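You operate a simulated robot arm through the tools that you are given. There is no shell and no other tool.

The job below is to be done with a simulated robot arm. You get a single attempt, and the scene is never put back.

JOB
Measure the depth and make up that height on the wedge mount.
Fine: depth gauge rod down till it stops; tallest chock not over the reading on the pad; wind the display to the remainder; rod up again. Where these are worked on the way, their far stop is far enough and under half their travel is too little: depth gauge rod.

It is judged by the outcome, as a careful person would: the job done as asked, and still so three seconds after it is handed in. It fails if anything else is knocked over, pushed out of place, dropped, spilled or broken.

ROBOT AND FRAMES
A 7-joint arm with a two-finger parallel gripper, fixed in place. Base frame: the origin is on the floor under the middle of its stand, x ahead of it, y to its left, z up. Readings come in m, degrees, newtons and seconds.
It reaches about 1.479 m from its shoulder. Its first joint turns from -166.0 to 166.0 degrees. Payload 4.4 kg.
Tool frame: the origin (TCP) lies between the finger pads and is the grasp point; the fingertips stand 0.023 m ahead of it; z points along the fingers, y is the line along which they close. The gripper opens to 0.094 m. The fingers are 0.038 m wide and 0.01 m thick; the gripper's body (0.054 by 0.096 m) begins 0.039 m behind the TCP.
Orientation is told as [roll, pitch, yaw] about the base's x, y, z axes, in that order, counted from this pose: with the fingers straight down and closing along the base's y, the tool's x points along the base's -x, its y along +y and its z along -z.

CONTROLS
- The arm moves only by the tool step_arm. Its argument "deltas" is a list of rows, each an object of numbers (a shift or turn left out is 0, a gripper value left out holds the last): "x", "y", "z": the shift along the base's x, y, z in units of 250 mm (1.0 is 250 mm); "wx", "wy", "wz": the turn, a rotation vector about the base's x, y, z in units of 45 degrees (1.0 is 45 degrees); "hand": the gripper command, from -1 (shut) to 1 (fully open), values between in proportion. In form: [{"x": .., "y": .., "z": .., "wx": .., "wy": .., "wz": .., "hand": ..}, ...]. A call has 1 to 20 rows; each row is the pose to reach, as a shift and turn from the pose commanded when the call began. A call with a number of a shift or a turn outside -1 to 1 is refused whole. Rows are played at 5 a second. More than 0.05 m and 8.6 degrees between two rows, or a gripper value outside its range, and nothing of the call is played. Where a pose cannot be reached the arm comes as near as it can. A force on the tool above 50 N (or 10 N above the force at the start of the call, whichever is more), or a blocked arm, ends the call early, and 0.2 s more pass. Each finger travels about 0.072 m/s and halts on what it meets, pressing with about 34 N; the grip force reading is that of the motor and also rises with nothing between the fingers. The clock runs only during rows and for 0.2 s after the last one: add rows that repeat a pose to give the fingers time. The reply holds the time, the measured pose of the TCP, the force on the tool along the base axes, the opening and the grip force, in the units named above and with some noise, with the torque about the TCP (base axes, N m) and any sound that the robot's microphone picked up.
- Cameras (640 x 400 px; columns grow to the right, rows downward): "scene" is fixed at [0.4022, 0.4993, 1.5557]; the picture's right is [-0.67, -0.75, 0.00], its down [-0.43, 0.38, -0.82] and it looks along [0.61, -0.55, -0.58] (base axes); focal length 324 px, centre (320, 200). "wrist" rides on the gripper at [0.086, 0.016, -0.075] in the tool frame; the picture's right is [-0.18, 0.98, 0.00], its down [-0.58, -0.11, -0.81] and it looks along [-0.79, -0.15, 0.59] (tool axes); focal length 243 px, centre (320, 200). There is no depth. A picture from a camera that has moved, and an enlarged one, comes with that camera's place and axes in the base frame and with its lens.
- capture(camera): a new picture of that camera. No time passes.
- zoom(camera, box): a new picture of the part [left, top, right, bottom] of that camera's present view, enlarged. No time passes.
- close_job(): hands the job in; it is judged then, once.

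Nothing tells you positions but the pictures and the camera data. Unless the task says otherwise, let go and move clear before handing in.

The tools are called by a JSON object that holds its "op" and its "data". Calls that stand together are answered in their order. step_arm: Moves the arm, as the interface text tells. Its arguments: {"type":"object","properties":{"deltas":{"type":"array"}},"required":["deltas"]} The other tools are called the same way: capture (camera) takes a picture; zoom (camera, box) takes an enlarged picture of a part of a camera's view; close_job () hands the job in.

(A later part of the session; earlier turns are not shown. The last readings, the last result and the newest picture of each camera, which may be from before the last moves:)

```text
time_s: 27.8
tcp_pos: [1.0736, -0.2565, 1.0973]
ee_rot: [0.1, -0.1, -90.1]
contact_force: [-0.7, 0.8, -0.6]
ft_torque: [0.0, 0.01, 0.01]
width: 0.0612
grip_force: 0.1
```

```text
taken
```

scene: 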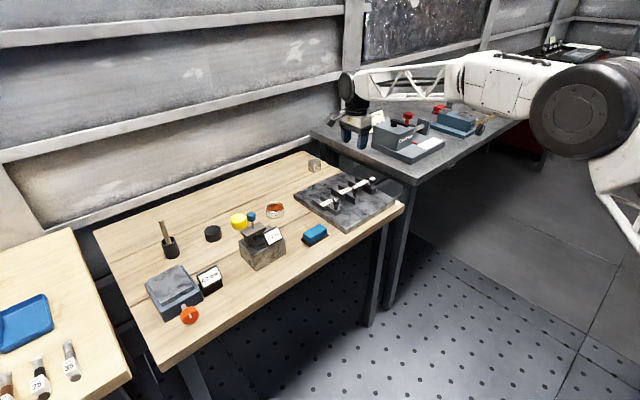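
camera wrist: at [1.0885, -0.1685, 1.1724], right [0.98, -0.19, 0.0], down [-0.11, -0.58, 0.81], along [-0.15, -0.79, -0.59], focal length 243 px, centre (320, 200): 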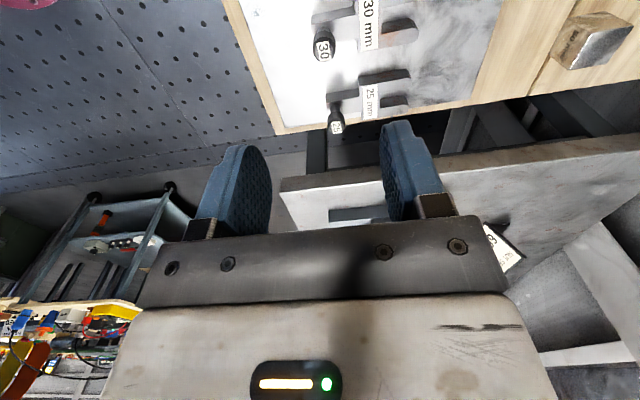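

{"op": "zoom", "data": {"camera": "wrist", "box": [260, 0, 440, 150]}}

{"op": "zoom", "data": {"camera": "wrist", "box": [300, 80, 420, 160]}}

{"op": "zoom", "data": {"camera": "wrist", "box": [270, 100, 580, 280]}}

{"op": "zoom", "data": {"camera": "scene", "box": [300, 70, 440, 200]}}

```text
2.67 times, centred on (350, 75) of wrist
camera zoom: at [1.0885, -0.1685, 1.1724], right [0.98, -0.19, 0.0], down [-0.11, -0.58, 0.81], along [-0.15, -0.79, -0.59], focal length 647 px, centre (240, 533)
```

zoom: 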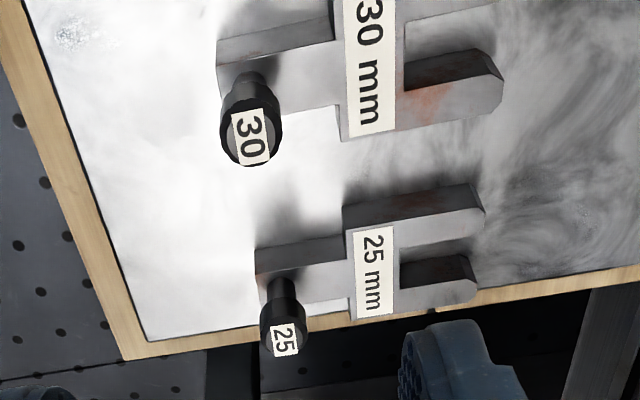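

```text
5.00 times, centred on (360, 120) of wrist
camera zoom: at [1.0885, -0.1685, 1.1724], right [0.98, -0.19, 0.0], down [-0.11, -0.58, 0.81], along [-0.15, -0.79, -0.59], focal length 1213 px, centre (120, 600)
```

zoom: 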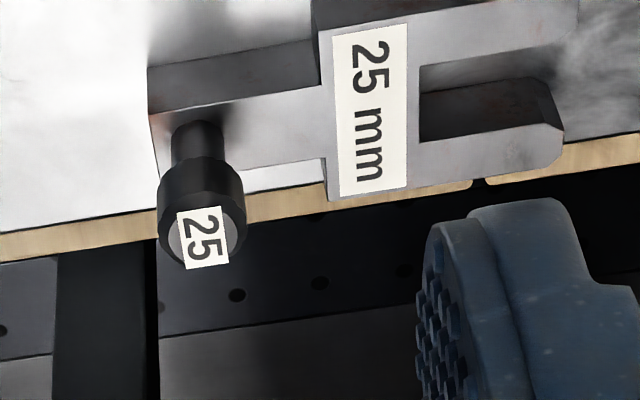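

```text
2.06 times, centred on (425, 190) of wrist
camera zoom: at [1.0885, -0.1685, 1.1724], right [0.98, -0.19, 0.0], down [-0.11, -0.58, 0.81], along [-0.15, -0.79, -0.59], focal length 501 px, centre (103, 221)
```

zoom: 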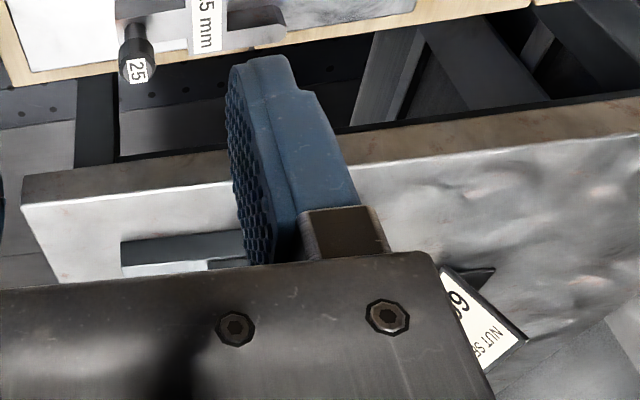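

```text
3.08 times, centred on (370, 135) of scene
camera zoom: at [0.4022, 0.4993, 1.5557], right [-0.67, -0.75, 0.0], down [-0.43, 0.38, -0.82], along [0.61, -0.55, -0.58], focal length 995 px, centre (166, 400)
```

zoom: 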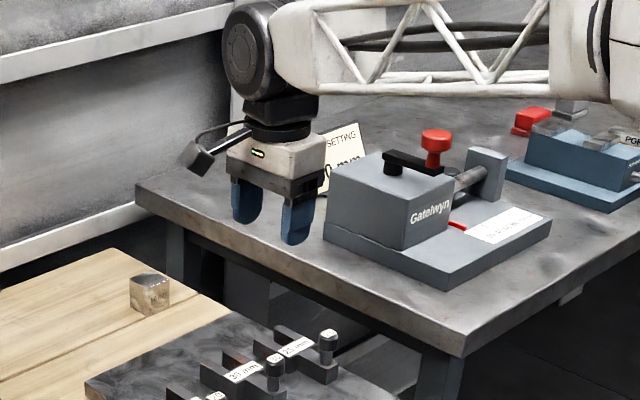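

The grey bench edge is at y≈−0.51 with its top at z≈0.88, so there is ample clearance. The 25 mm knob's top is at about (1.0725, −0.385, 0.887); I'll go above it and part-way down, then check.

{"op": "step_arm", "data": {"deltas": [{"x": -0.002, "y": -0.17}, {"x": -0.004, "y": -0.34}, {"x": -0.004, "y": -0.514}, {"x": -0.004, "y": -0.514, "z": -0.18}, {"x": -0.004, "y": -0.514, "z": -0.36}, {"x": -0.004, "y": -0.514, "z": -0.54}, {"x": -0.004, "y": -0.514, "z": -0.64}, {"x": -0.004, "y": -0.514, "z": -0.64}]}}

{"op": "capture", "data": {"camera": "wrist"}}

{"op": "zoom", "data": {"camera": "scene", "box": [310, 120, 420, 220]}}

```text
time_s: 29.6
tcp_pos: [1.0699, -0.3817, 0.9385]
ee_rot: [0.0, 0.0, -90.0]
contact_force: [0.0, -0.7, 0.2]
ft_torque: [0.0, 0.01, -0.02]
width: 0.0612
grip_force: 0.0
```

```text
taken
camera wrist: at [1.0859, -0.2952, 1.0139], right [0.98, -0.18, 0.0], down [-0.11, -0.58, 0.81], along [-0.15, -0.79, -0.59], focal length 243 px, centre (320, 200)
```

wrist: 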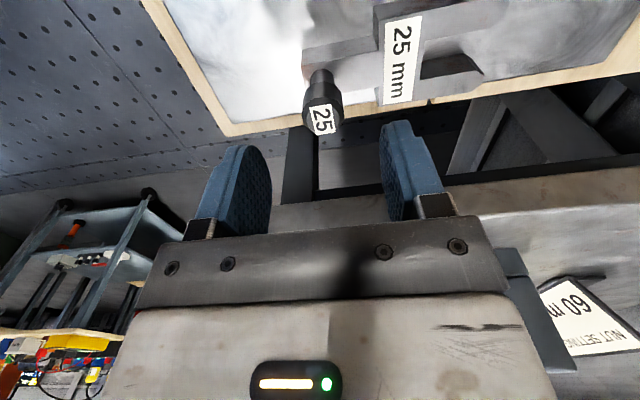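

```text
4.00 times, centred on (365, 170) of scene
camera zoom: at [0.4022, 0.4993, 1.5557], right [-0.67, -0.75, 0.0], down [-0.43, 0.38, -0.82], along [0.61, -0.55, -0.58], focal length 1294 px, centre (140, 320)
```

zoom: 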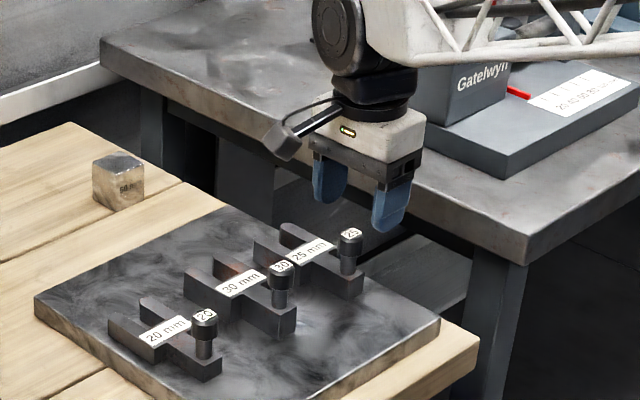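

The knob is directly below the gripper centre. I'll descend around the head and close.

{"op": "step_arm", "data": {"deltas": [{"y": -0.006, "z": -0.08}, {"y": -0.006, "z": -0.16}, {"y": -0.006, "z": -0.22}, {"y": -0.006, "z": -0.246}, {"y": -0.006, "z": -0.246, "hand": 0.0}, {"y": -0.006, "z": -0.246, "hand": -0.4}, {"y": -0.006, "z": -0.246, "hand": -0.8}, {"y": -0.006, "z": -0.246, "hand": -1.0}, {"y": -0.006, "z": -0.246, "hand": -1.0}]}}

{"op": "capture", "data": {"camera": "wrist"}}

{"op": "zoom", "data": {"camera": "scene", "box": [310, 120, 420, 220]}}

```text
time_s: 31.6
tcp_pos: [1.0736, -0.3838, 0.8773]
ee_rot: [0.0, 0.1, -90.1]
contact_force: [1.7, 0.1, -0.6]
ft_torque: [-0.01, -0.27, -0.02]
width: 0.0246
grip_force: 33.9
```

```text
taken
camera wrist: at [1.088, -0.2974, 0.9522], right [0.98, -0.18, 0.0], down [-0.11, -0.58, 0.81], along [-0.15, -0.79, -0.59], focal length 243 px, centre (320, 200)
```

wrist: 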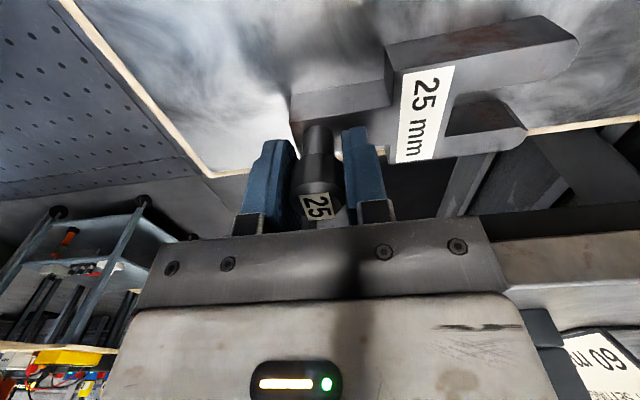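

```text
4.00 times, centred on (365, 170) of scene
camera zoom: at [0.4022, 0.4993, 1.5557], right [-0.67, -0.75, 0.0], down [-0.43, 0.38, -0.82], along [0.61, -0.55, -0.58], focal length 1294 px, centre (140, 320)
```

zoom: 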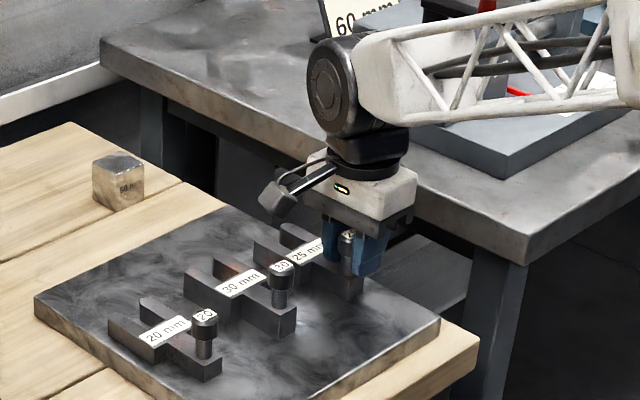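

The 25 mm chock's head is gripped (24.6 mm). I'll lift slowly a few centimetres and check the chock hangs level.

{"op": "step_arm", "data": {"deltas": [{"z": 0.02}, {"z": 0.05}, {"z": 0.09}, {"z": 0.14}, {"z": 0.2}, {"z": 0.2}]}}

{"op": "capture", "data": {"camera": "wrist"}}

{"op": "zoom", "data": {"camera": "scene", "box": [310, 120, 420, 220]}}

```text
time_s: 33.0
tcp_pos: [1.0735, -0.3849, 0.9265]
ee_rot: [0.0, 0.0, -90.0]
contact_force: [0.4, 0.5, -5.5]
ft_torque: [-0.03, 0.28, -0.01]
width: 0.0247
grip_force: 34.5
```

```text
taken
camera wrist: at [1.0881, -0.2978, 1.0004], right [0.98, -0.18, 0.0], down [-0.11, -0.58, 0.81], along [-0.15, -0.79, -0.59], focal length 243 px, centre (320, 200)
```

wrist: 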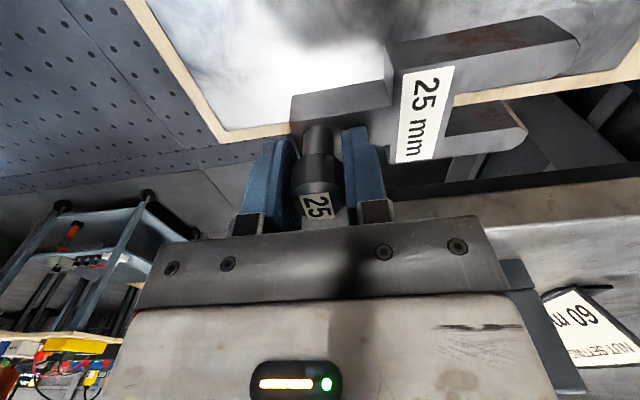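

```text
4.00 times, centred on (365, 170) of scene
camera zoom: at [0.4022, 0.4993, 1.5557], right [-0.67, -0.75, 0.0], down [-0.43, 0.38, -0.82], along [0.61, -0.55, -0.58], focal length 1294 px, centre (140, 320)
```

zoom: 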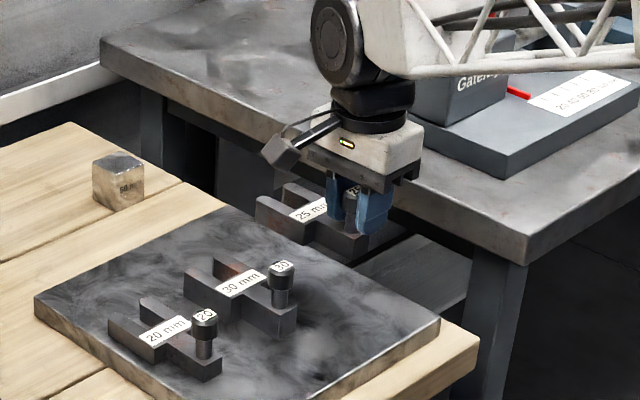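

The chock hangs level (about 0.56 kg, centre of mass about 51 mm ahead of the knob). The pad top is centred at about (1.114, 0.407, 0.8625), roughly 101 × 88 mm. I'll lift high and carry the chock across smoothly.

{"op": "step_arm", "data": {"deltas": [{"z": 0.1}, {"z": 0.22}, {"z": 0.34}, {"z": 0.46}, {"z": 0.58}, {"z": 0.67}, {"z": 0.71}, {"z": 0.71, "y": 0.06}, {"z": 0.71, "y": 0.15}, {"z": 0.71, "y": 0.26}, {"z": 0.71, "y": 0.38}, {"z": 0.71, "y": 0.5}, {"z": 0.71, "y": 0.62}, {"z": 0.71, "y": 0.74}, {"z": 0.71, "y": 0.86}, {"z": 0.71, "y": 0.95}, {"z": 0.71, "y": 1.0}, {"z": 0.71, "y": 1.0}]}}

{"op": "capture", "data": {"camera": "scene"}}

```text
time_s: 36.8
tcp_pos: [1.0724, -0.1365, 1.1037]
ee_rot: [0.0, 0.0, -90.1]
contact_force: [-1.0, 0.1, -5.9]
ft_torque: [-0.02, 0.23, 0.01]
width: 0.0249
grip_force: 34.0
```

```text
taken
```

scene: 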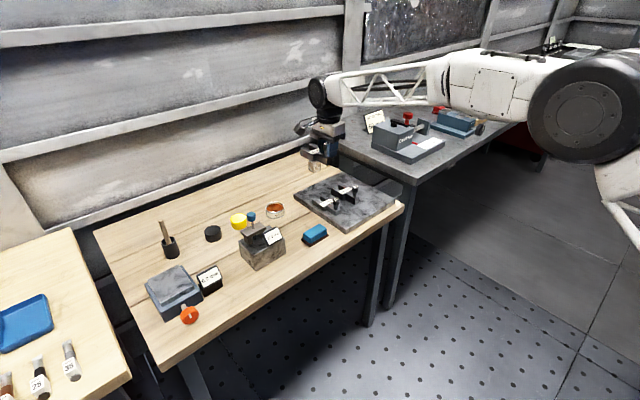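

{"op": "step_arm", "data": {"deltas": [{"y": 0.05}, {"y": 0.13}, {"y": 0.25}, {"y": 0.38}, {"y": 0.51}, {"y": 0.64}, {"y": 0.77}, {"y": 0.89}, {"y": 0.97}, {"y": 1.0}]}}

{"op": "step_arm", "data": {"deltas": [{"y": 0.05}, {"y": 0.13}, {"y": 0.25}, {"y": 0.38}, {"y": 0.51}, {"y": 0.64}, {"y": 0.77}, {"y": 0.89}, {"y": 0.97}, {"y": 1.0}, {"y": 1.0}]}}

{"op": "capture", "data": {"camera": "scene"}}

{"op": "capture", "data": {"camera": "wrist"}}

```text
time_s: 39.0
tcp_pos: [1.0727, 0.1145, 1.1039]
ee_rot: [0.0, 0.0, -90.0]
contact_force: [0.2, -0.1, -5.3]
ft_torque: [-0.05, 0.26, -0.01]
width: 0.0246
grip_force: 33.9
```

```text
time_s: 41.4
tcp_pos: [1.0721, 0.3658, 1.1056]
ee_rot: [-0.1, 0.0, -90.0]
contact_force: [0.0, 0.6, -6.6]
ft_torque: [-0.03, 0.26, -0.05]
width: 0.0249
grip_force: 34.0
```

```text
taken
```

scene: 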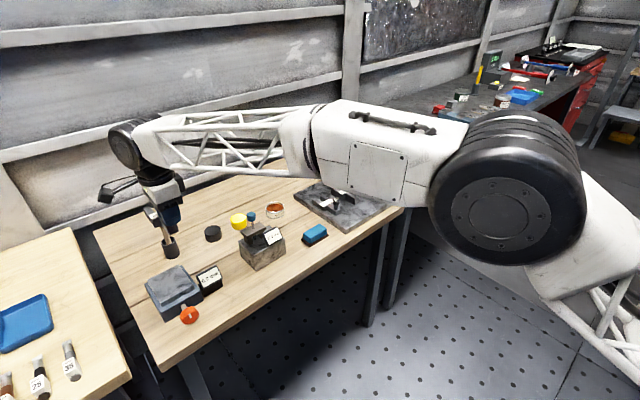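

```text
taken
camera wrist: at [1.0872, 0.4531, 1.1799], right [0.98, -0.18, 0.0], down [-0.11, -0.58, 0.81], along [-0.15, -0.79, -0.59], focal length 243 px, centre (320, 200)
```

wrist: 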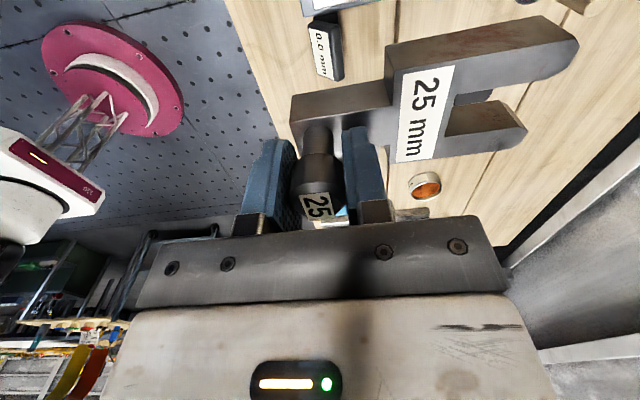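

Chock is steady over the bench. Now I'll line it up over the pad centre (TCP about (1.067, 0.407)) and lower it to about 2 cm above the pad.

{"op": "step_arm", "data": {"deltas": [{"x": -0.01, "y": 0.06}, {"x": -0.02, "y": 0.13}, {"x": -0.02, "y": 0.163}, {"x": -0.02, "y": 0.163, "z": -0.08}, {"x": -0.02, "y": 0.163, "z": -0.2}, {"x": -0.02, "y": 0.163, "z": -0.32}, {"x": -0.02, "y": 0.163, "z": -0.44}, {"x": -0.02, "y": 0.163, "z": -0.55}, {"x": -0.02, "y": 0.163, "z": -0.62}, {"x": -0.02, "y": 0.163, "z": -0.65}, {"x": -0.02, "y": 0.163, "z": -0.65}]}}

{"op": "zoom", "data": {"camera": "scene", "box": [110, 200, 240, 330]}}

{"op": "capture", "data": {"camera": "wrist"}}

```text
time_s: 43.8
tcp_pos: [1.0669, 0.4064, 0.9403]
ee_rot: [0.0, 0.0, -90.0]
contact_force: [-0.3, 0.3, -5.5]
ft_torque: [-0.02, 0.23, -0.01]
width: 0.0247
grip_force: 33.7
```

```text
3.08 times, centred on (175, 265) of scene
camera zoom: at [0.4022, 0.4993, 1.5557], right [-0.67, -0.75, 0.0], down [-0.43, 0.38, -0.82], along [0.61, -0.55, -0.58], focal length 995 px, centre (766, 0)
```

zoom: 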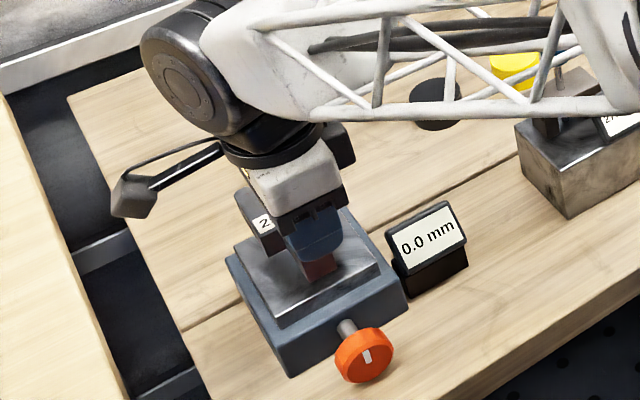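

```text
taken
camera wrist: at [1.0829, 0.4931, 1.0158], right [0.98, -0.18, 0.0], down [-0.11, -0.58, 0.81], along [-0.15, -0.79, -0.59], focal length 243 px, centre (320, 200)
```

wrist: 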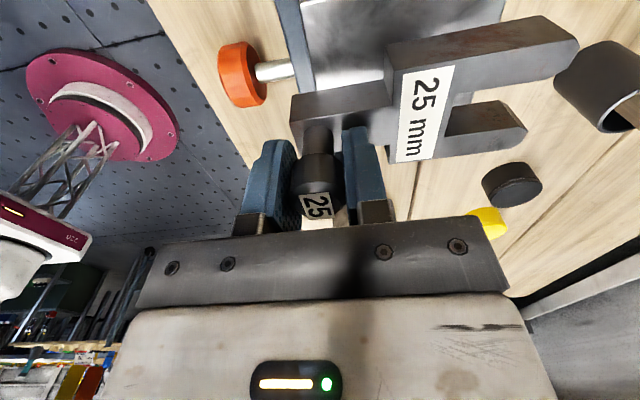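

The chock is above the pad with small clearance. I'll lower in fine steps and watch for the weight being taken up.

{"op": "step_arm", "data": {"deltas": [{"z": -0.016}, {"z": -0.032}, {"z": -0.044}, {"z": -0.054}, {"z": -0.062}, {"z": -0.062}]}}

{"op": "zoom", "data": {"camera": "scene", "box": [130, 230, 230, 330]}}

```text
time_s: 45.2
tcp_pos: [1.0687, 0.4058, 0.9257]
ee_rot: [0.0, 0.0, -90.0]
contact_force: [-0.5, 0.0, -5.4]
ft_torque: [-0.02, 0.22, 0.01]
width: 0.0251
grip_force: 34.2
```

```text
4.00 times, centred on (180, 280) of scene
camera zoom: at [0.4022, 0.4993, 1.5557], right [-0.67, -0.75, 0.0], down [-0.43, 0.38, -0.82], along [0.61, -0.55, -0.58], focal length 1294 px, centre (880, -120)
```

zoom: 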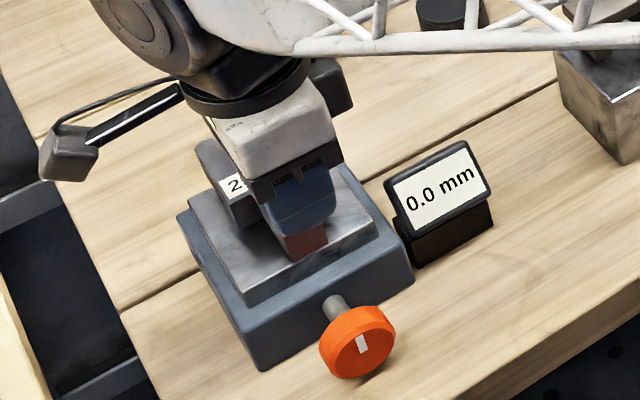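

{"op": "step_arm", "data": {"deltas": [{"z": -0.006}, {"z": -0.012}, {"z": -0.016}, {"z": -0.016}]}}

```text
time_s: 46.2
tcp_pos: [1.068, 0.4056, 0.9227]
ee_rot: [-0.1, 0.0, -90.0]
contact_force: [0.1, -0.4, -5.1]
ft_torque: [-0.04, 0.27, -0.02]
width: 0.0247
grip_force: 33.8
```

{"op": "step_arm", "data": {"deltas": [{"z": -0.004}, {"z": -0.008}, {"z": -0.012}, {"z": -0.012}]}}

{"op": "zoom", "data": {"camera": "scene", "box": [130, 230, 230, 330]}}

```text
time_s: 47.2
tcp_pos: [1.069, 0.4057, 0.9193]
ee_rot: [0.0, 0.1, -90.0]
contact_force: [0.4, 0.2, -5.9]
ft_torque: [-0.02, 0.28, 0.01]
width: 0.0246
grip_force: 33.9
```

```text
4.00 times, centred on (180, 280) of scene
camera zoom: at [0.4022, 0.4993, 1.5557], right [-0.67, -0.75, 0.0], down [-0.43, 0.38, -0.82], along [0.61, -0.55, -0.58], focal length 1294 px, centre (880, -120)
```

zoom: 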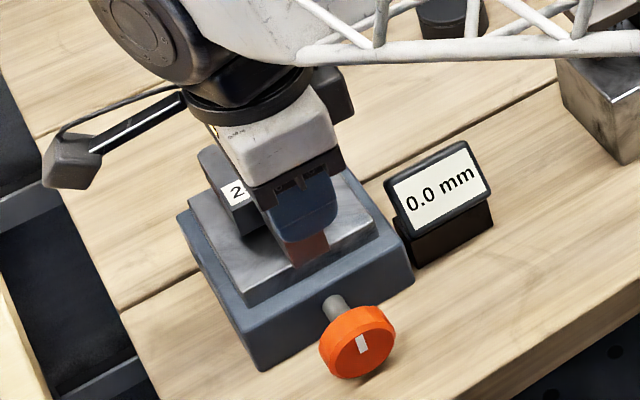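

{"op": "step_arm", "data": {"deltas": [{"z": -0.004}, {"z": -0.008}, {"z": -0.012}, {"z": -0.012}]}}

```text
time_s: 48.2
tcp_pos: [1.0686, 0.4064, 0.9167]
ee_rot: [0.0, 0.0, -90.0]
contact_force: [-0.6, -0.1, -5.7]
ft_torque: [0.01, 0.26, -0.03]
width: 0.0244
grip_force: 33.9
```

{"op": "step_arm", "data": {"deltas": [{"z": -0.004}, {"z": -0.008}, {"z": -0.012}, {"z": -0.012}]}}

{"op": "zoom", "data": {"camera": "scene", "box": [140, 250, 200, 310]}}

{"op": "zoom", "data": {"camera": "wrist", "box": [210, 0, 600, 200]}}

```text
time_s: 49.2
tcp_pos: [1.0679, 0.407, 0.9134]
ee_rot: [0.0, -0.1, -90.0]
contact_force: [-0.9, -1.2, 1.8]
ft_torque: [-0.16, 0.2, -0.04]
width: 0.0247
grip_force: 34.0
```

```text
6.67 times, centred on (170, 280) of scene
camera zoom: at [0.4022, 0.4993, 1.5557], right [-0.67, -0.75, 0.0], down [-0.43, 0.38, -0.82], along [0.61, -0.55, -0.58], focal length 2157 px, centre (1320, -333)
```

zoom: 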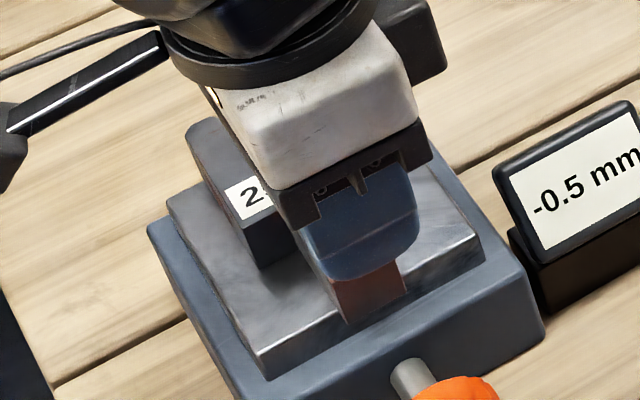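

```text
1.64 times, centred on (405, 100) of wrist
camera zoom: at [1.0835, 0.4934, 0.9889], right [0.98, -0.18, 0.0], down [-0.11, -0.58, 0.81], along [-0.15, -0.79, -0.59], focal length 398 px, centre (180, 364)
```

zoom: 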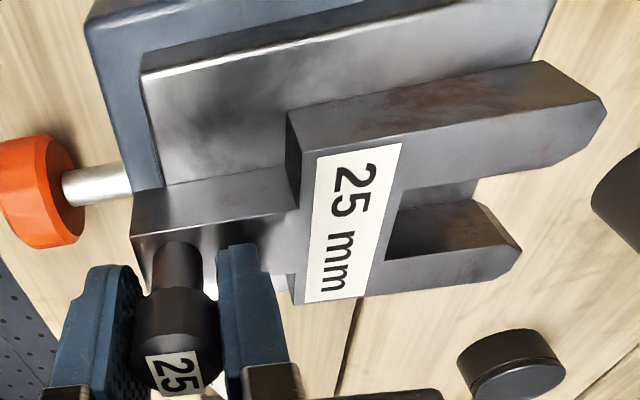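

The chock has touched down: the tool force went from −5.5 N to +1.8 N. I'll ease off half a millimetre and open the fingers.

{"op": "step_arm", "data": {"deltas": [{"z": 0.002}, {"z": 0.002, "hand": -0.7}, {"z": 0.002, "hand": -0.4}, {"z": 0.002, "hand": -0.1}, {"z": 0.002, "hand": 0.2}, {"z": 0.002, "hand": 0.3}, {"z": 0.002, "hand": 0.3}]}}

{"op": "capture", "data": {"camera": "wrist"}}

{"op": "zoom", "data": {"camera": "scene", "box": [130, 230, 230, 330]}}

```text
time_s: 50.8
tcp_pos: [1.0683, 0.4053, 0.9128]
ee_rot: [0.0, 0.0, -90.0]
contact_force: [-0.1, 1.0, 0.5]
ft_torque: [0.0, -0.01, 0.02]
width: 0.0608
grip_force: 0.1
```

```text
taken
camera wrist: at [1.0837, 0.4934, 0.9885], right [0.98, -0.18, 0.0], down [-0.11, -0.58, 0.81], along [-0.15, -0.79, -0.59], focal length 243 px, centre (320, 200)
```

wrist: 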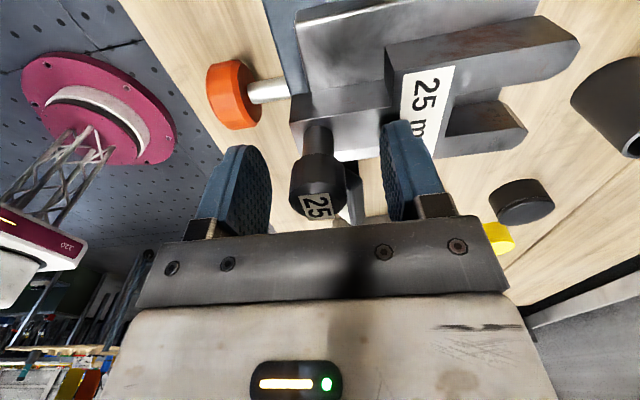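

```text
4.00 times, centred on (180, 280) of scene
camera zoom: at [0.4022, 0.4993, 1.5557], right [-0.67, -0.75, 0.0], down [-0.43, 0.38, -0.82], along [0.61, -0.55, -0.58], focal length 1294 px, centre (880, -120)
```

zoom: 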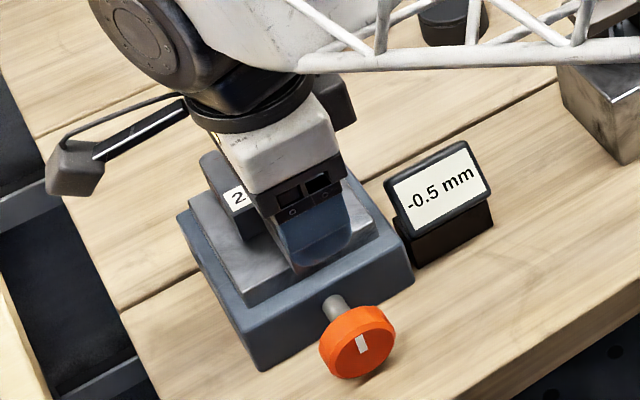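

The chock now stands free on the pad. I'll rise straight up and check it from above.

{"op": "step_arm", "data": {"deltas": [{"z": 0.04}, {"z": 0.1}, {"z": 0.2}, {"z": 0.35}, {"z": 0.5}, {"z": 0.62}, {"z": 0.62}]}}

{"op": "capture", "data": {"camera": "wrist"}}

{"op": "zoom", "data": {"camera": "scene", "box": [130, 230, 230, 330]}}

```text
time_s: 52.4
tcp_pos: [1.067, 0.4054, 1.0686]
ee_rot: [0.0, -0.1, -90.0]
contact_force: [1.0, -0.4, 0.1]
ft_torque: [0.02, 0.01, 0.01]
width: 0.0613
grip_force: 0.1
```

```text
taken
camera wrist: at [1.0827, 0.4923, 1.1444], right [0.98, -0.18, 0.0], down [-0.11, -0.58, 0.81], along [-0.15, -0.79, -0.59], focal length 243 px, centre (320, 200)
```

wrist: 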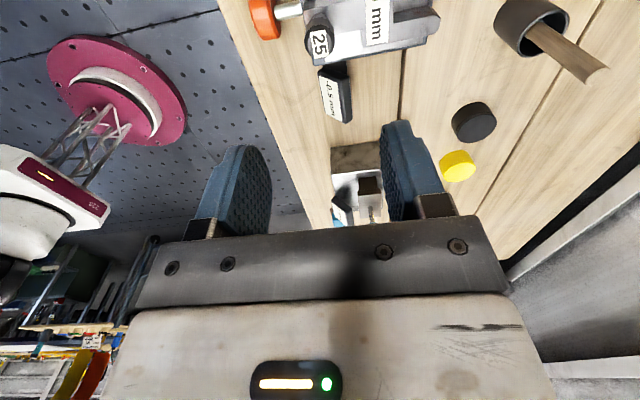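

```text
4.00 times, centred on (180, 280) of scene
camera zoom: at [0.4022, 0.4993, 1.5557], right [-0.67, -0.75, 0.0], down [-0.43, 0.38, -0.82], along [0.61, -0.55, -0.58], focal length 1294 px, centre (880, -120)
```

zoom: 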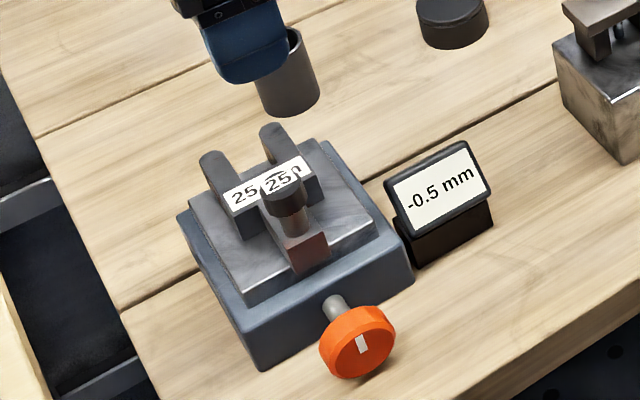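

The chock sits well centred on the pad, and the display shows −0.5 mm with its weight on. Next is winding: I'll look at the gripper's shape, then move round to view the orange knob from the front.

{"op": "zoom", "data": {"camera": "scene", "box": [90, 140, 220, 270]}}

{"op": "step_arm", "data": {"deltas": [{"x": -0.12, "z": 0.05, "wz": 0.16}, {"x": -0.24, "z": 0.05, "wz": 0.33}, {"x": -0.36, "z": 0.05, "wz": 0.5}, {"x": -0.45, "z": 0.05, "wz": 0.67}, {"x": -0.5, "z": 0.05, "wz": 0.84}, {"x": -0.5, "z": 0.05, "wz": 1.0}, {"x": -0.5, "z": 0.05, "wz": 1.0}]}}

{"op": "step_arm", "data": {"deltas": [{"x": -0.08, "wz": 0.16}, {"x": -0.16, "wz": 0.33}, {"x": -0.24, "wz": 0.5}, {"x": -0.32, "wz": 0.67}, {"x": -0.38, "wz": 0.84}, {"x": -0.4, "wz": 1.0}, {"x": -0.4, "wz": 1.0}]}}

{"op": "capture", "data": {"camera": "scene"}}

{"op": "capture", "data": {"camera": "wrist"}}

```text
3.08 times, centred on (155, 205) of scene
camera zoom: at [0.4022, 0.4993, 1.5557], right [-0.67, -0.75, 0.0], down [-0.43, 0.38, -0.82], along [0.61, -0.55, -0.58], focal length 995 px, centre (828, 185)
```

zoom: 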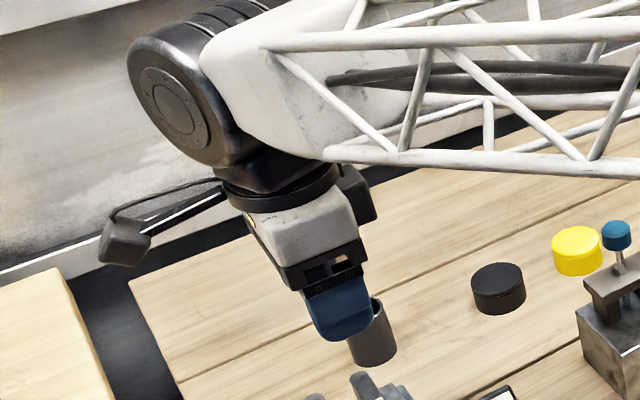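

```text
time_s: 54.0
tcp_pos: [0.9431, 0.4063, 1.0805]
ee_rot: [0.0, 0.1, -44.9]
contact_force: [0.2, -0.1, 0.2]
ft_torque: [0.04, -0.02, 0.01]
width: 0.0614
grip_force: 0.0
```

```text
time_s: 55.6
tcp_pos: [0.8426, 0.4055, 1.0797]
ee_rot: [-0.1, 0.0, 0.1]
contact_force: [0.0, 0.6, 0.1]
ft_torque: [-0.05, -0.05, 0.0]
width: 0.0611
grip_force: 0.1
```

```text
taken
```

scene: 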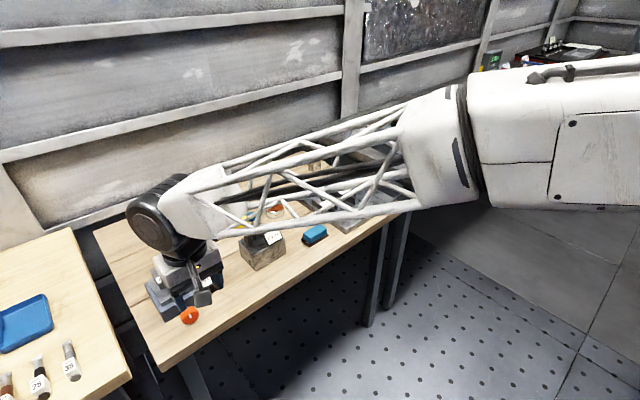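

```text
taken
camera wrist: at [0.7553, 0.4225, 1.1553], right [0.18, 0.98, 0.0], down [0.58, -0.11, 0.81], along [0.79, -0.15, -0.59], focal length 243 px, centre (320, 200)
```

wrist: 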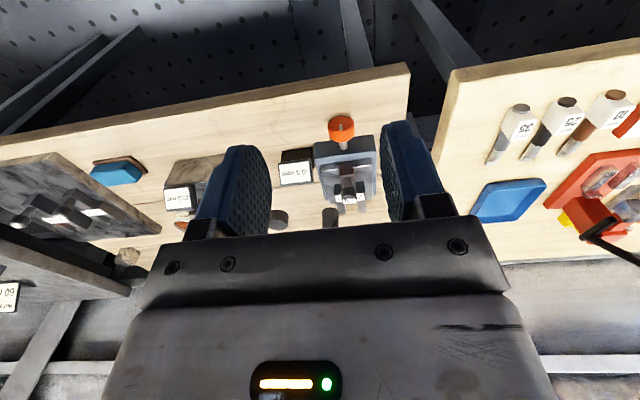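

{"op": "zoom", "data": {"camera": "wrist", "box": [310, 100, 390, 150]}}

{"op": "zoom", "data": {"camera": "wrist", "box": [270, 90, 400, 220]}}

```text
8.00 times, centred on (350, 125) of wrist
camera zoom: at [0.7553, 0.4225, 1.1553], right [0.18, 0.98, 0.0], down [0.58, -0.11, 0.81], along [0.79, -0.15, -0.59], focal length 1941 px, centre (80, 800)
```

zoom: 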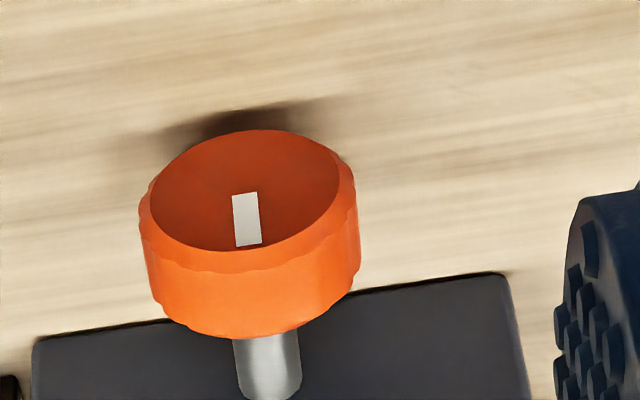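

```text
3.08 times, centred on (335, 155) of wrist
camera zoom: at [0.7553, 0.4225, 1.1553], right [0.18, 0.98, 0.0], down [0.58, -0.11, 0.81], along [0.79, -0.15, -0.59], focal length 746 px, centre (274, 338)
```

zoom: 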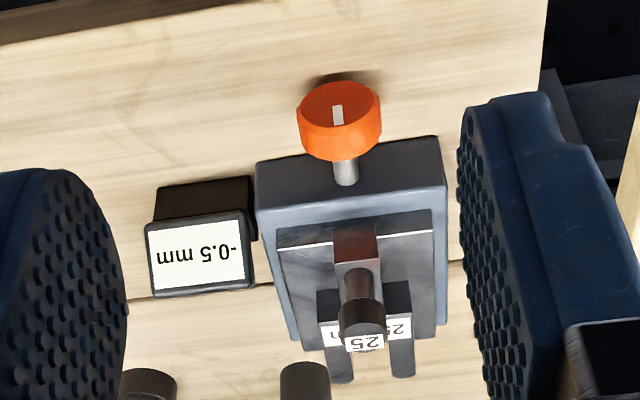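

The knob's centre checks out at about (1.003, 0.409, 0.833). I'll tilt the gripper 20° so its body stays clear of the chock, and come to a stand-off above and in front of the knob.

{"op": "step_arm", "data": {"deltas": [{"x": 0.07, "y": 0.002, "z": -0.08, "wy": -0.08, "hand": 0.5}, {"x": 0.15, "y": 0.004, "z": -0.17, "wy": -0.16, "hand": 0.5}, {"x": 0.24, "y": 0.006, "z": -0.26, "wy": -0.24, "hand": 0.5}, {"x": 0.33, "y": 0.008, "z": -0.35, "wy": -0.32, "hand": 0.5}, {"x": 0.42, "y": 0.01, "z": -0.44, "wy": -0.4, "hand": 0.5}, {"x": 0.506, "y": 0.012, "z": -0.531, "wy": -0.444, "hand": 0.5}, {"x": 0.506, "y": 0.012, "z": -0.531, "wy": -0.444, "hand": 0.5}]}}

{"op": "capture", "data": {"camera": "wrist"}}

{"op": "capture", "data": {"camera": "scene"}}

```text
time_s: 57.2
tcp_pos: [0.9714, 0.4087, 0.9486]
ee_rot: [0.1, -20.1, 0.0]
contact_force: [0.4, -0.1, -0.5]
ft_torque: [0.0, -0.03, 0.0]
width: 0.0705
grip_force: 0.1
```

```text
taken
camera wrist: at [0.8625, 0.4259, 0.9895], right [0.17, 0.98, 0.06], down [0.27, -0.11, 0.96], along [0.95, -0.15, -0.28], focal length 243 px, centre (320, 200)
```

wrist: 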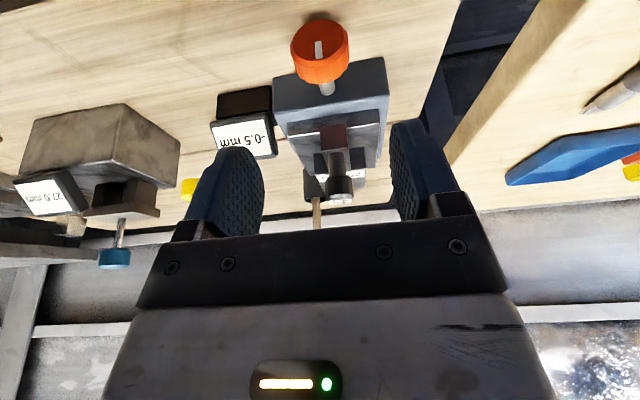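

```text
taken
```

scene: 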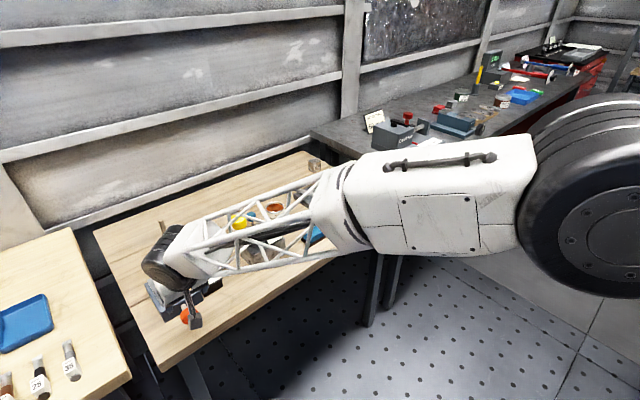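

{"op": "zoom", "data": {"camera": "wrist", "box": [270, 0, 380, 110]}}

{"op": "zoom", "data": {"camera": "scene", "box": [130, 210, 230, 330]}}

```text
3.64 times, centred on (325, 55) of wrist
camera zoom: at [0.8625, 0.4259, 0.9895], right [0.17, 0.98, 0.06], down [0.27, -0.11, 0.96], along [0.95, -0.15, -0.28], focal length 882 px, centre (302, 727)
```

zoom: 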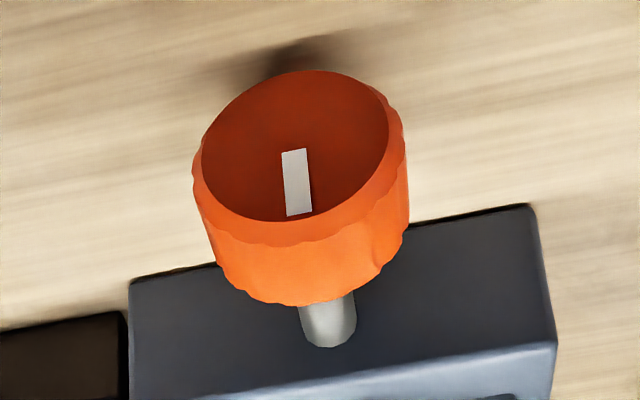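

```text
3.33 times, centred on (180, 270) of scene
camera zoom: at [0.4022, 0.4993, 1.5557], right [-0.67, -0.75, 0.0], down [-0.43, 0.38, -0.82], along [0.61, -0.55, -0.58], focal length 1078 px, centre (787, -33)
```

zoom: 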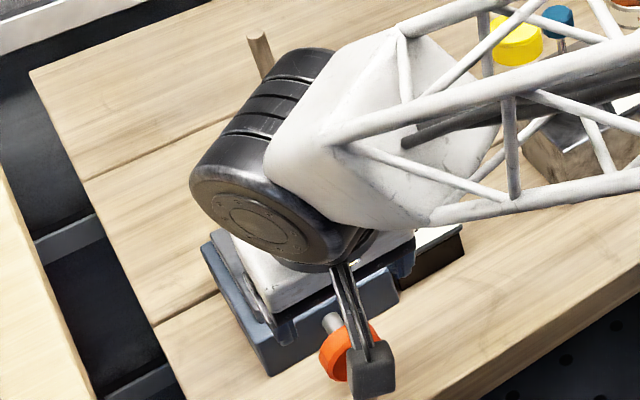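

I'll slide the open fingers down around the orange knob, staying above the bench, and check before closing.

{"op": "step_arm", "data": {"deltas": [{"x": 0.035, "y": 0.004, "z": -0.1}, {"x": 0.07, "y": 0.004, "z": -0.2}, {"x": 0.1, "y": 0.004, "z": -0.29}, {"x": 0.12, "y": 0.004, "z": -0.34}, {"x": 0.13, "y": 0.004, "z": -0.372}, {"x": 0.13, "y": 0.004, "z": -0.372}]}}

{"op": "capture", "data": {"camera": "wrist"}}

{"op": "zoom", "data": {"camera": "scene", "box": [150, 250, 230, 340]}}

```text
time_s: 58.6
tcp_pos: [1.0029, 0.4106, 0.8559]
ee_rot: [0.0, -20.0, 0.0]
contact_force: [0.3, 0.0, 0.1]
ft_torque: [0.0, 0.05, 0.02]
width: 0.0704
grip_force: 0.1
```

```text
taken
camera wrist: at [0.8947, 0.4274, 0.8968], right [0.17, 0.98, 0.06], down [0.27, -0.11, 0.96], along [0.95, -0.15, -0.28], focal length 243 px, centre (320, 200)
```

wrist: 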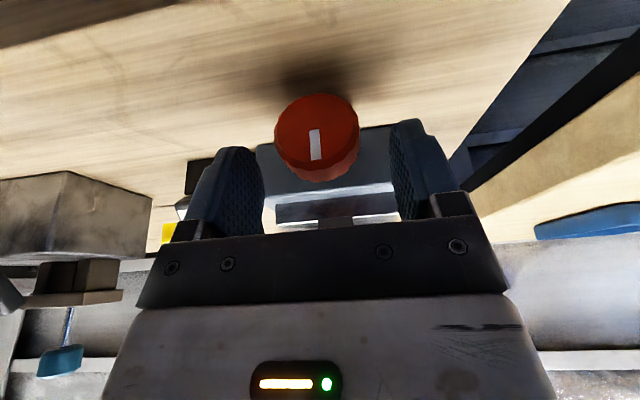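

```text
4.44 times, centred on (190, 295) of scene
camera zoom: at [0.4022, 0.4993, 1.5557], right [-0.67, -0.75, 0.0], down [-0.43, 0.38, -0.82], along [0.61, -0.55, -0.58], focal length 1438 px, centre (898, -222)
```

zoom: 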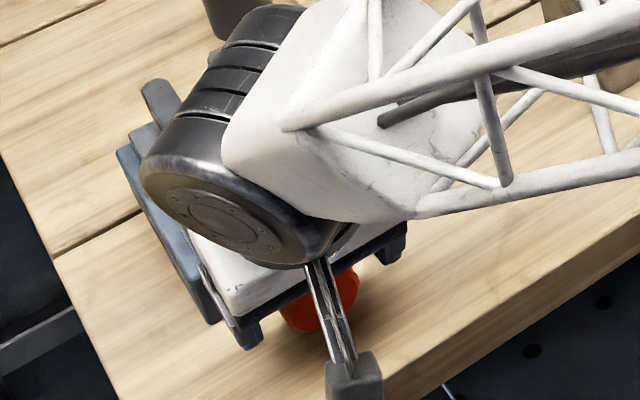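

The knob sits between the fingers, with tips just below its axis. I'll close on it gently.

{"op": "step_arm", "data": {"deltas": [{"y": 0.003}, {"y": 0.003, "hand": 0.2}, {"y": 0.003, "hand": 0.0}, {"y": 0.003, "hand": -0.3}, {"y": 0.003, "hand": -0.6}, {"y": 0.003, "hand": -0.6}]}}

{"op": "capture", "data": {"camera": "wrist"}}

```text
time_s: 60.0
tcp_pos: [1.0029, 0.41, 0.8559]
ee_rot: [0.0, -20.1, -0.1]
contact_force: [-6.1, -25.2, 5.6]
ft_torque: [-0.7, 0.77, -0.01]
width: 0.0434
grip_force: 45.0
```

```text
taken
camera wrist: at [0.8947, 0.4271, 0.8968], right [0.17, 0.98, 0.06], down [0.27, -0.11, 0.96], along [0.95, -0.15, -0.29], focal length 243 px, centre (320, 200)
```

wrist: 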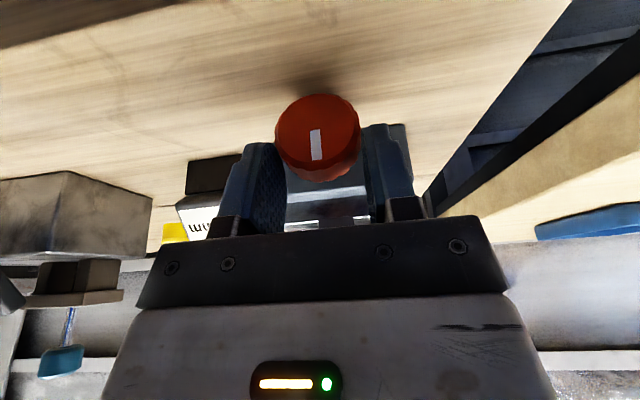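

Gripped (knob about 43 mm across). I'll relieve the small sideways load, then try a 10° test turn to learn direction and rate.

{"op": "step_arm", "data": {"deltas": [{"y": -0.0025}, {"y": -0.0025}]}}

{"op": "step_arm", "data": {"deltas": [{"y": -0.005, "wx": 0.075}, {"y": -0.01, "z": -0.0006, "wx": 0.15}, {"y": -0.0147, "z": -0.0013, "wx": 0.222}, {"y": -0.0147, "z": -0.0013, "wx": 0.222}]}}

{"op": "capture", "data": {"camera": "wrist"}}

{"op": "zoom", "data": {"camera": "wrist", "box": [160, 80, 400, 260]}}

```text
time_s: 60.6
tcp_pos: [1.0008, 0.4096, 0.855]
ee_rot: [0.0, -20.1, -0.1]
contact_force: [-1.2, -22.1, 5.9]
ft_torque: [-0.64, 0.62, -0.15]
width: 0.0431
grip_force: 44.5
```

```text
time_s: 61.6
tcp_pos: [1.0024, 0.405, 0.8553]
ee_rot: [10.8, -19.8, -3.7]
contact_force: [9.1, -42.5, 2.3]
ft_torque: [-1.14, -1.27, 0.1]
width: 0.0433
grip_force: 45.3
```

```text
taken
camera wrist: at [0.8947, 0.415, 0.8986], right [0.17, 0.96, 0.23], down [0.27, -0.27, 0.92], along [0.95, -0.1, -0.31], focal length 243 px, centre (320, 200)
```

wrist: 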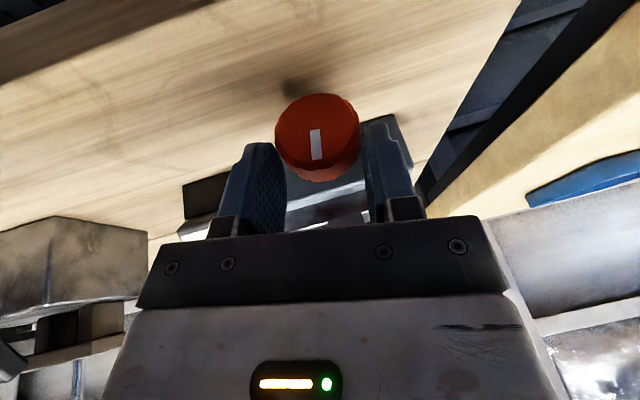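

```text
2.22 times, centred on (280, 170) of wrist
camera zoom: at [0.8947, 0.415, 0.8986], right [0.17, 0.96, 0.23], down [0.27, -0.27, 0.92], along [0.95, -0.1, -0.31], focal length 539 px, centre (409, 267)
```

zoom: 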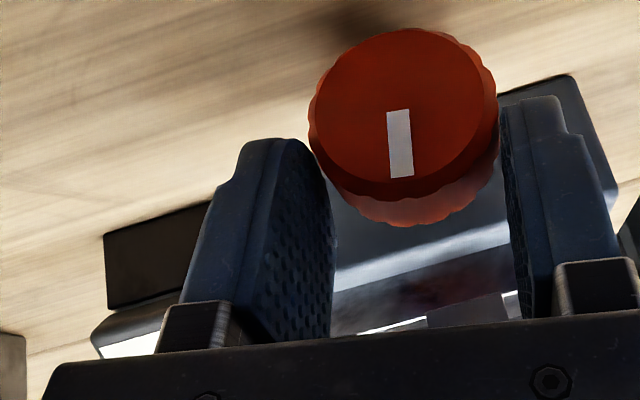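

{"op": "zoom", "data": {"camera": "scene", "box": [150, 250, 240, 340]}}

{"op": "zoom", "data": {"camera": "wrist", "box": [180, 140, 300, 260]}}

```text
4.44 times, centred on (195, 295) of scene
camera zoom: at [0.4022, 0.4993, 1.5557], right [-0.67, -0.75, 0.0], down [-0.43, 0.38, -0.82], along [0.61, -0.55, -0.58], focal length 1438 px, centre (876, -222)
```

zoom: 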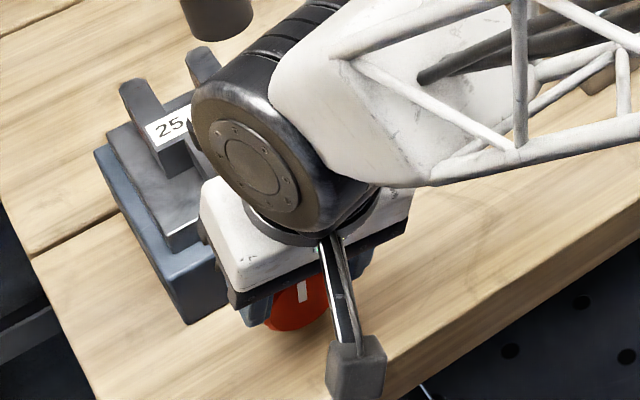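

```text
3.33 times, centred on (240, 200) of wrist
camera zoom: at [0.8947, 0.415, 0.8986], right [0.17, 0.96, 0.23], down [0.27, -0.27, 0.92], along [0.95, -0.1, -0.31], focal length 809 px, centre (587, 200)
```

zoom: 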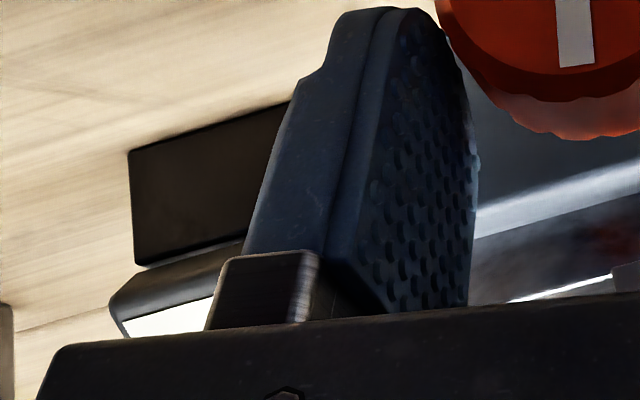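

The knob turns with the gripper; the sideways load rose because I'm about a millimetre off its axis. I'll relieve that before reading anything.

{"op": "step_arm", "data": {"deltas": [{"y": -0.002}, {"y": -0.004}, {"y": -0.004}]}}

```text
time_s: 62.4
tcp_pos: [1.0023, 0.4049, 0.8548]
ee_rot: [10.7, -19.6, -3.6]
contact_force: [26.6, -31.0, 0.3]
ft_torque: [-0.88, -0.83, 0.18]
width: 0.043
grip_force: 44.8
```

{"op": "step_arm", "data": {"deltas": [{"x": 0.002, "y": -0.003}, {"x": 0.004, "y": -0.006}, {"x": 0.004, "y": -0.006}]}}

```text
time_s: 63.2
tcp_pos: [1.0028, 0.4053, 0.8558]
ee_rot: [10.5, -19.7, -3.5]
contact_force: [-18.5, -8.9, 21.2]
ft_torque: [-0.17, 0.78, 0.09]
width: 0.0429
grip_force: 44.8
```

Loads are now modest. I'll open and back off to read the wedge display.

{"op": "step_arm", "data": {"deltas": [{"hand": -0.3}, {"hand": 0.1}, {"hand": 0.5}, {"hand": 0.5}, {"x": -0.034, "y": -0.016, "z": 0.093, "hand": 0.5}, {"x": -0.07, "y": -0.033, "z": 0.19, "hand": 0.5}, {"x": -0.104, "y": -0.049, "z": 0.285, "hand": 0.5}, {"x": -0.137, "y": -0.065, "z": 0.37, "hand": 0.5}, {"x": -0.137, "y": -0.065, "z": 0.37, "hand": 0.5}]}}

{"op": "capture", "data": {"camera": "wrist"}}

{"op": "zoom", "data": {"camera": "scene", "box": [150, 250, 240, 340]}}

```text
time_s: 65.2
tcp_pos: [0.9682, 0.3871, 0.948]
ee_rot: [10.6, -19.6, -3.6]
contact_force: [-0.1, -0.5, 0.4]
ft_torque: [0.01, 0.01, 0.0]
width: 0.0705
grip_force: 0.1
```

```text
taken
camera wrist: at [0.86, 0.3971, 0.9908], right [0.17, 0.96, 0.23], down [0.27, -0.27, 0.92], along [0.95, -0.1, -0.31], focal length 243 px, centre (320, 200)
```

wrist: 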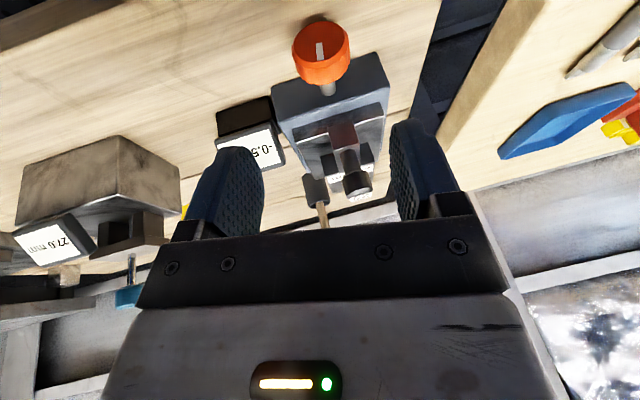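

```text
4.44 times, centred on (195, 295) of scene
camera zoom: at [0.4022, 0.4993, 1.5557], right [-0.67, -0.75, 0.0], down [-0.43, 0.38, -0.82], along [0.61, -0.55, -0.58], focal length 1438 px, centre (876, -222)
```

zoom: 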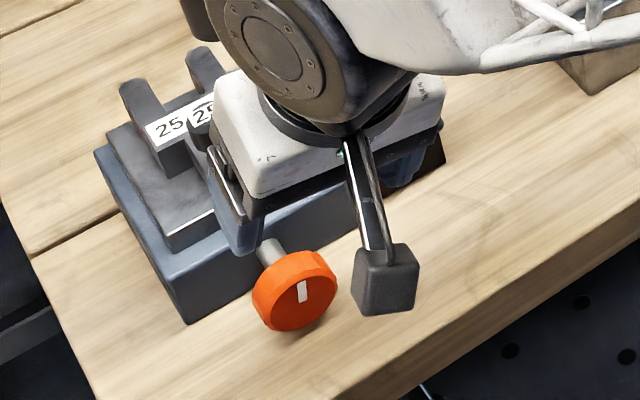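

{"op": "zoom", "data": {"camera": "wrist", "box": [200, 10, 400, 210]}}

{"op": "zoom", "data": {"camera": "scene", "box": [175, 300, 207, 328]}}

```text
2.00 times, centred on (300, 110) of wrist
camera zoom: at [0.86, 0.3971, 0.9908], right [0.17, 0.96, 0.23], down [0.27, -0.27, 0.92], along [0.95, -0.1, -0.31], focal length 485 px, centre (360, 380)
```

zoom: 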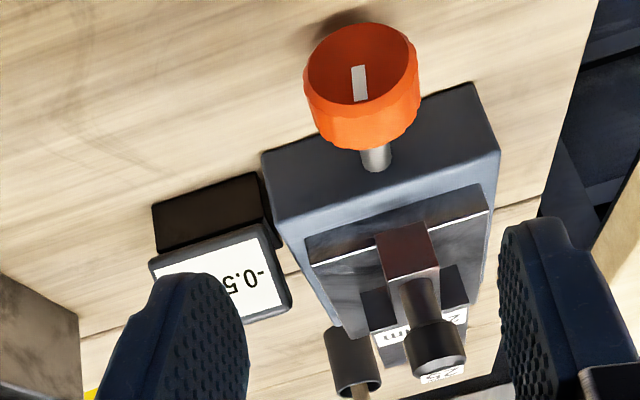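

```text
14.29 times, centred on (191, 314) of scene
camera zoom: at [0.4022, 0.4993, 1.5557], right [-0.67, -0.75, 0.0], down [-0.43, 0.38, -0.82], along [0.61, -0.55, -0.58], focal length 4621 px, centre (2163, -1429)
```

zoom: 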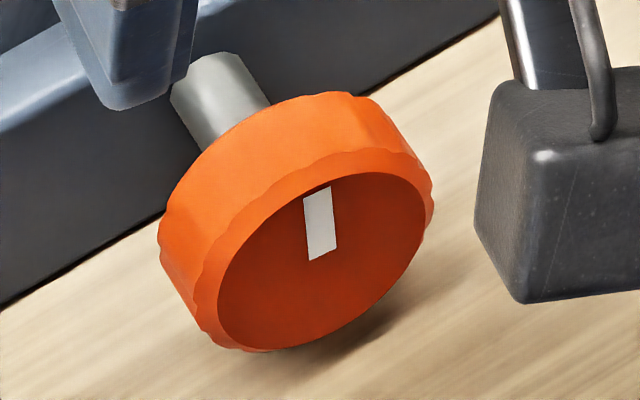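

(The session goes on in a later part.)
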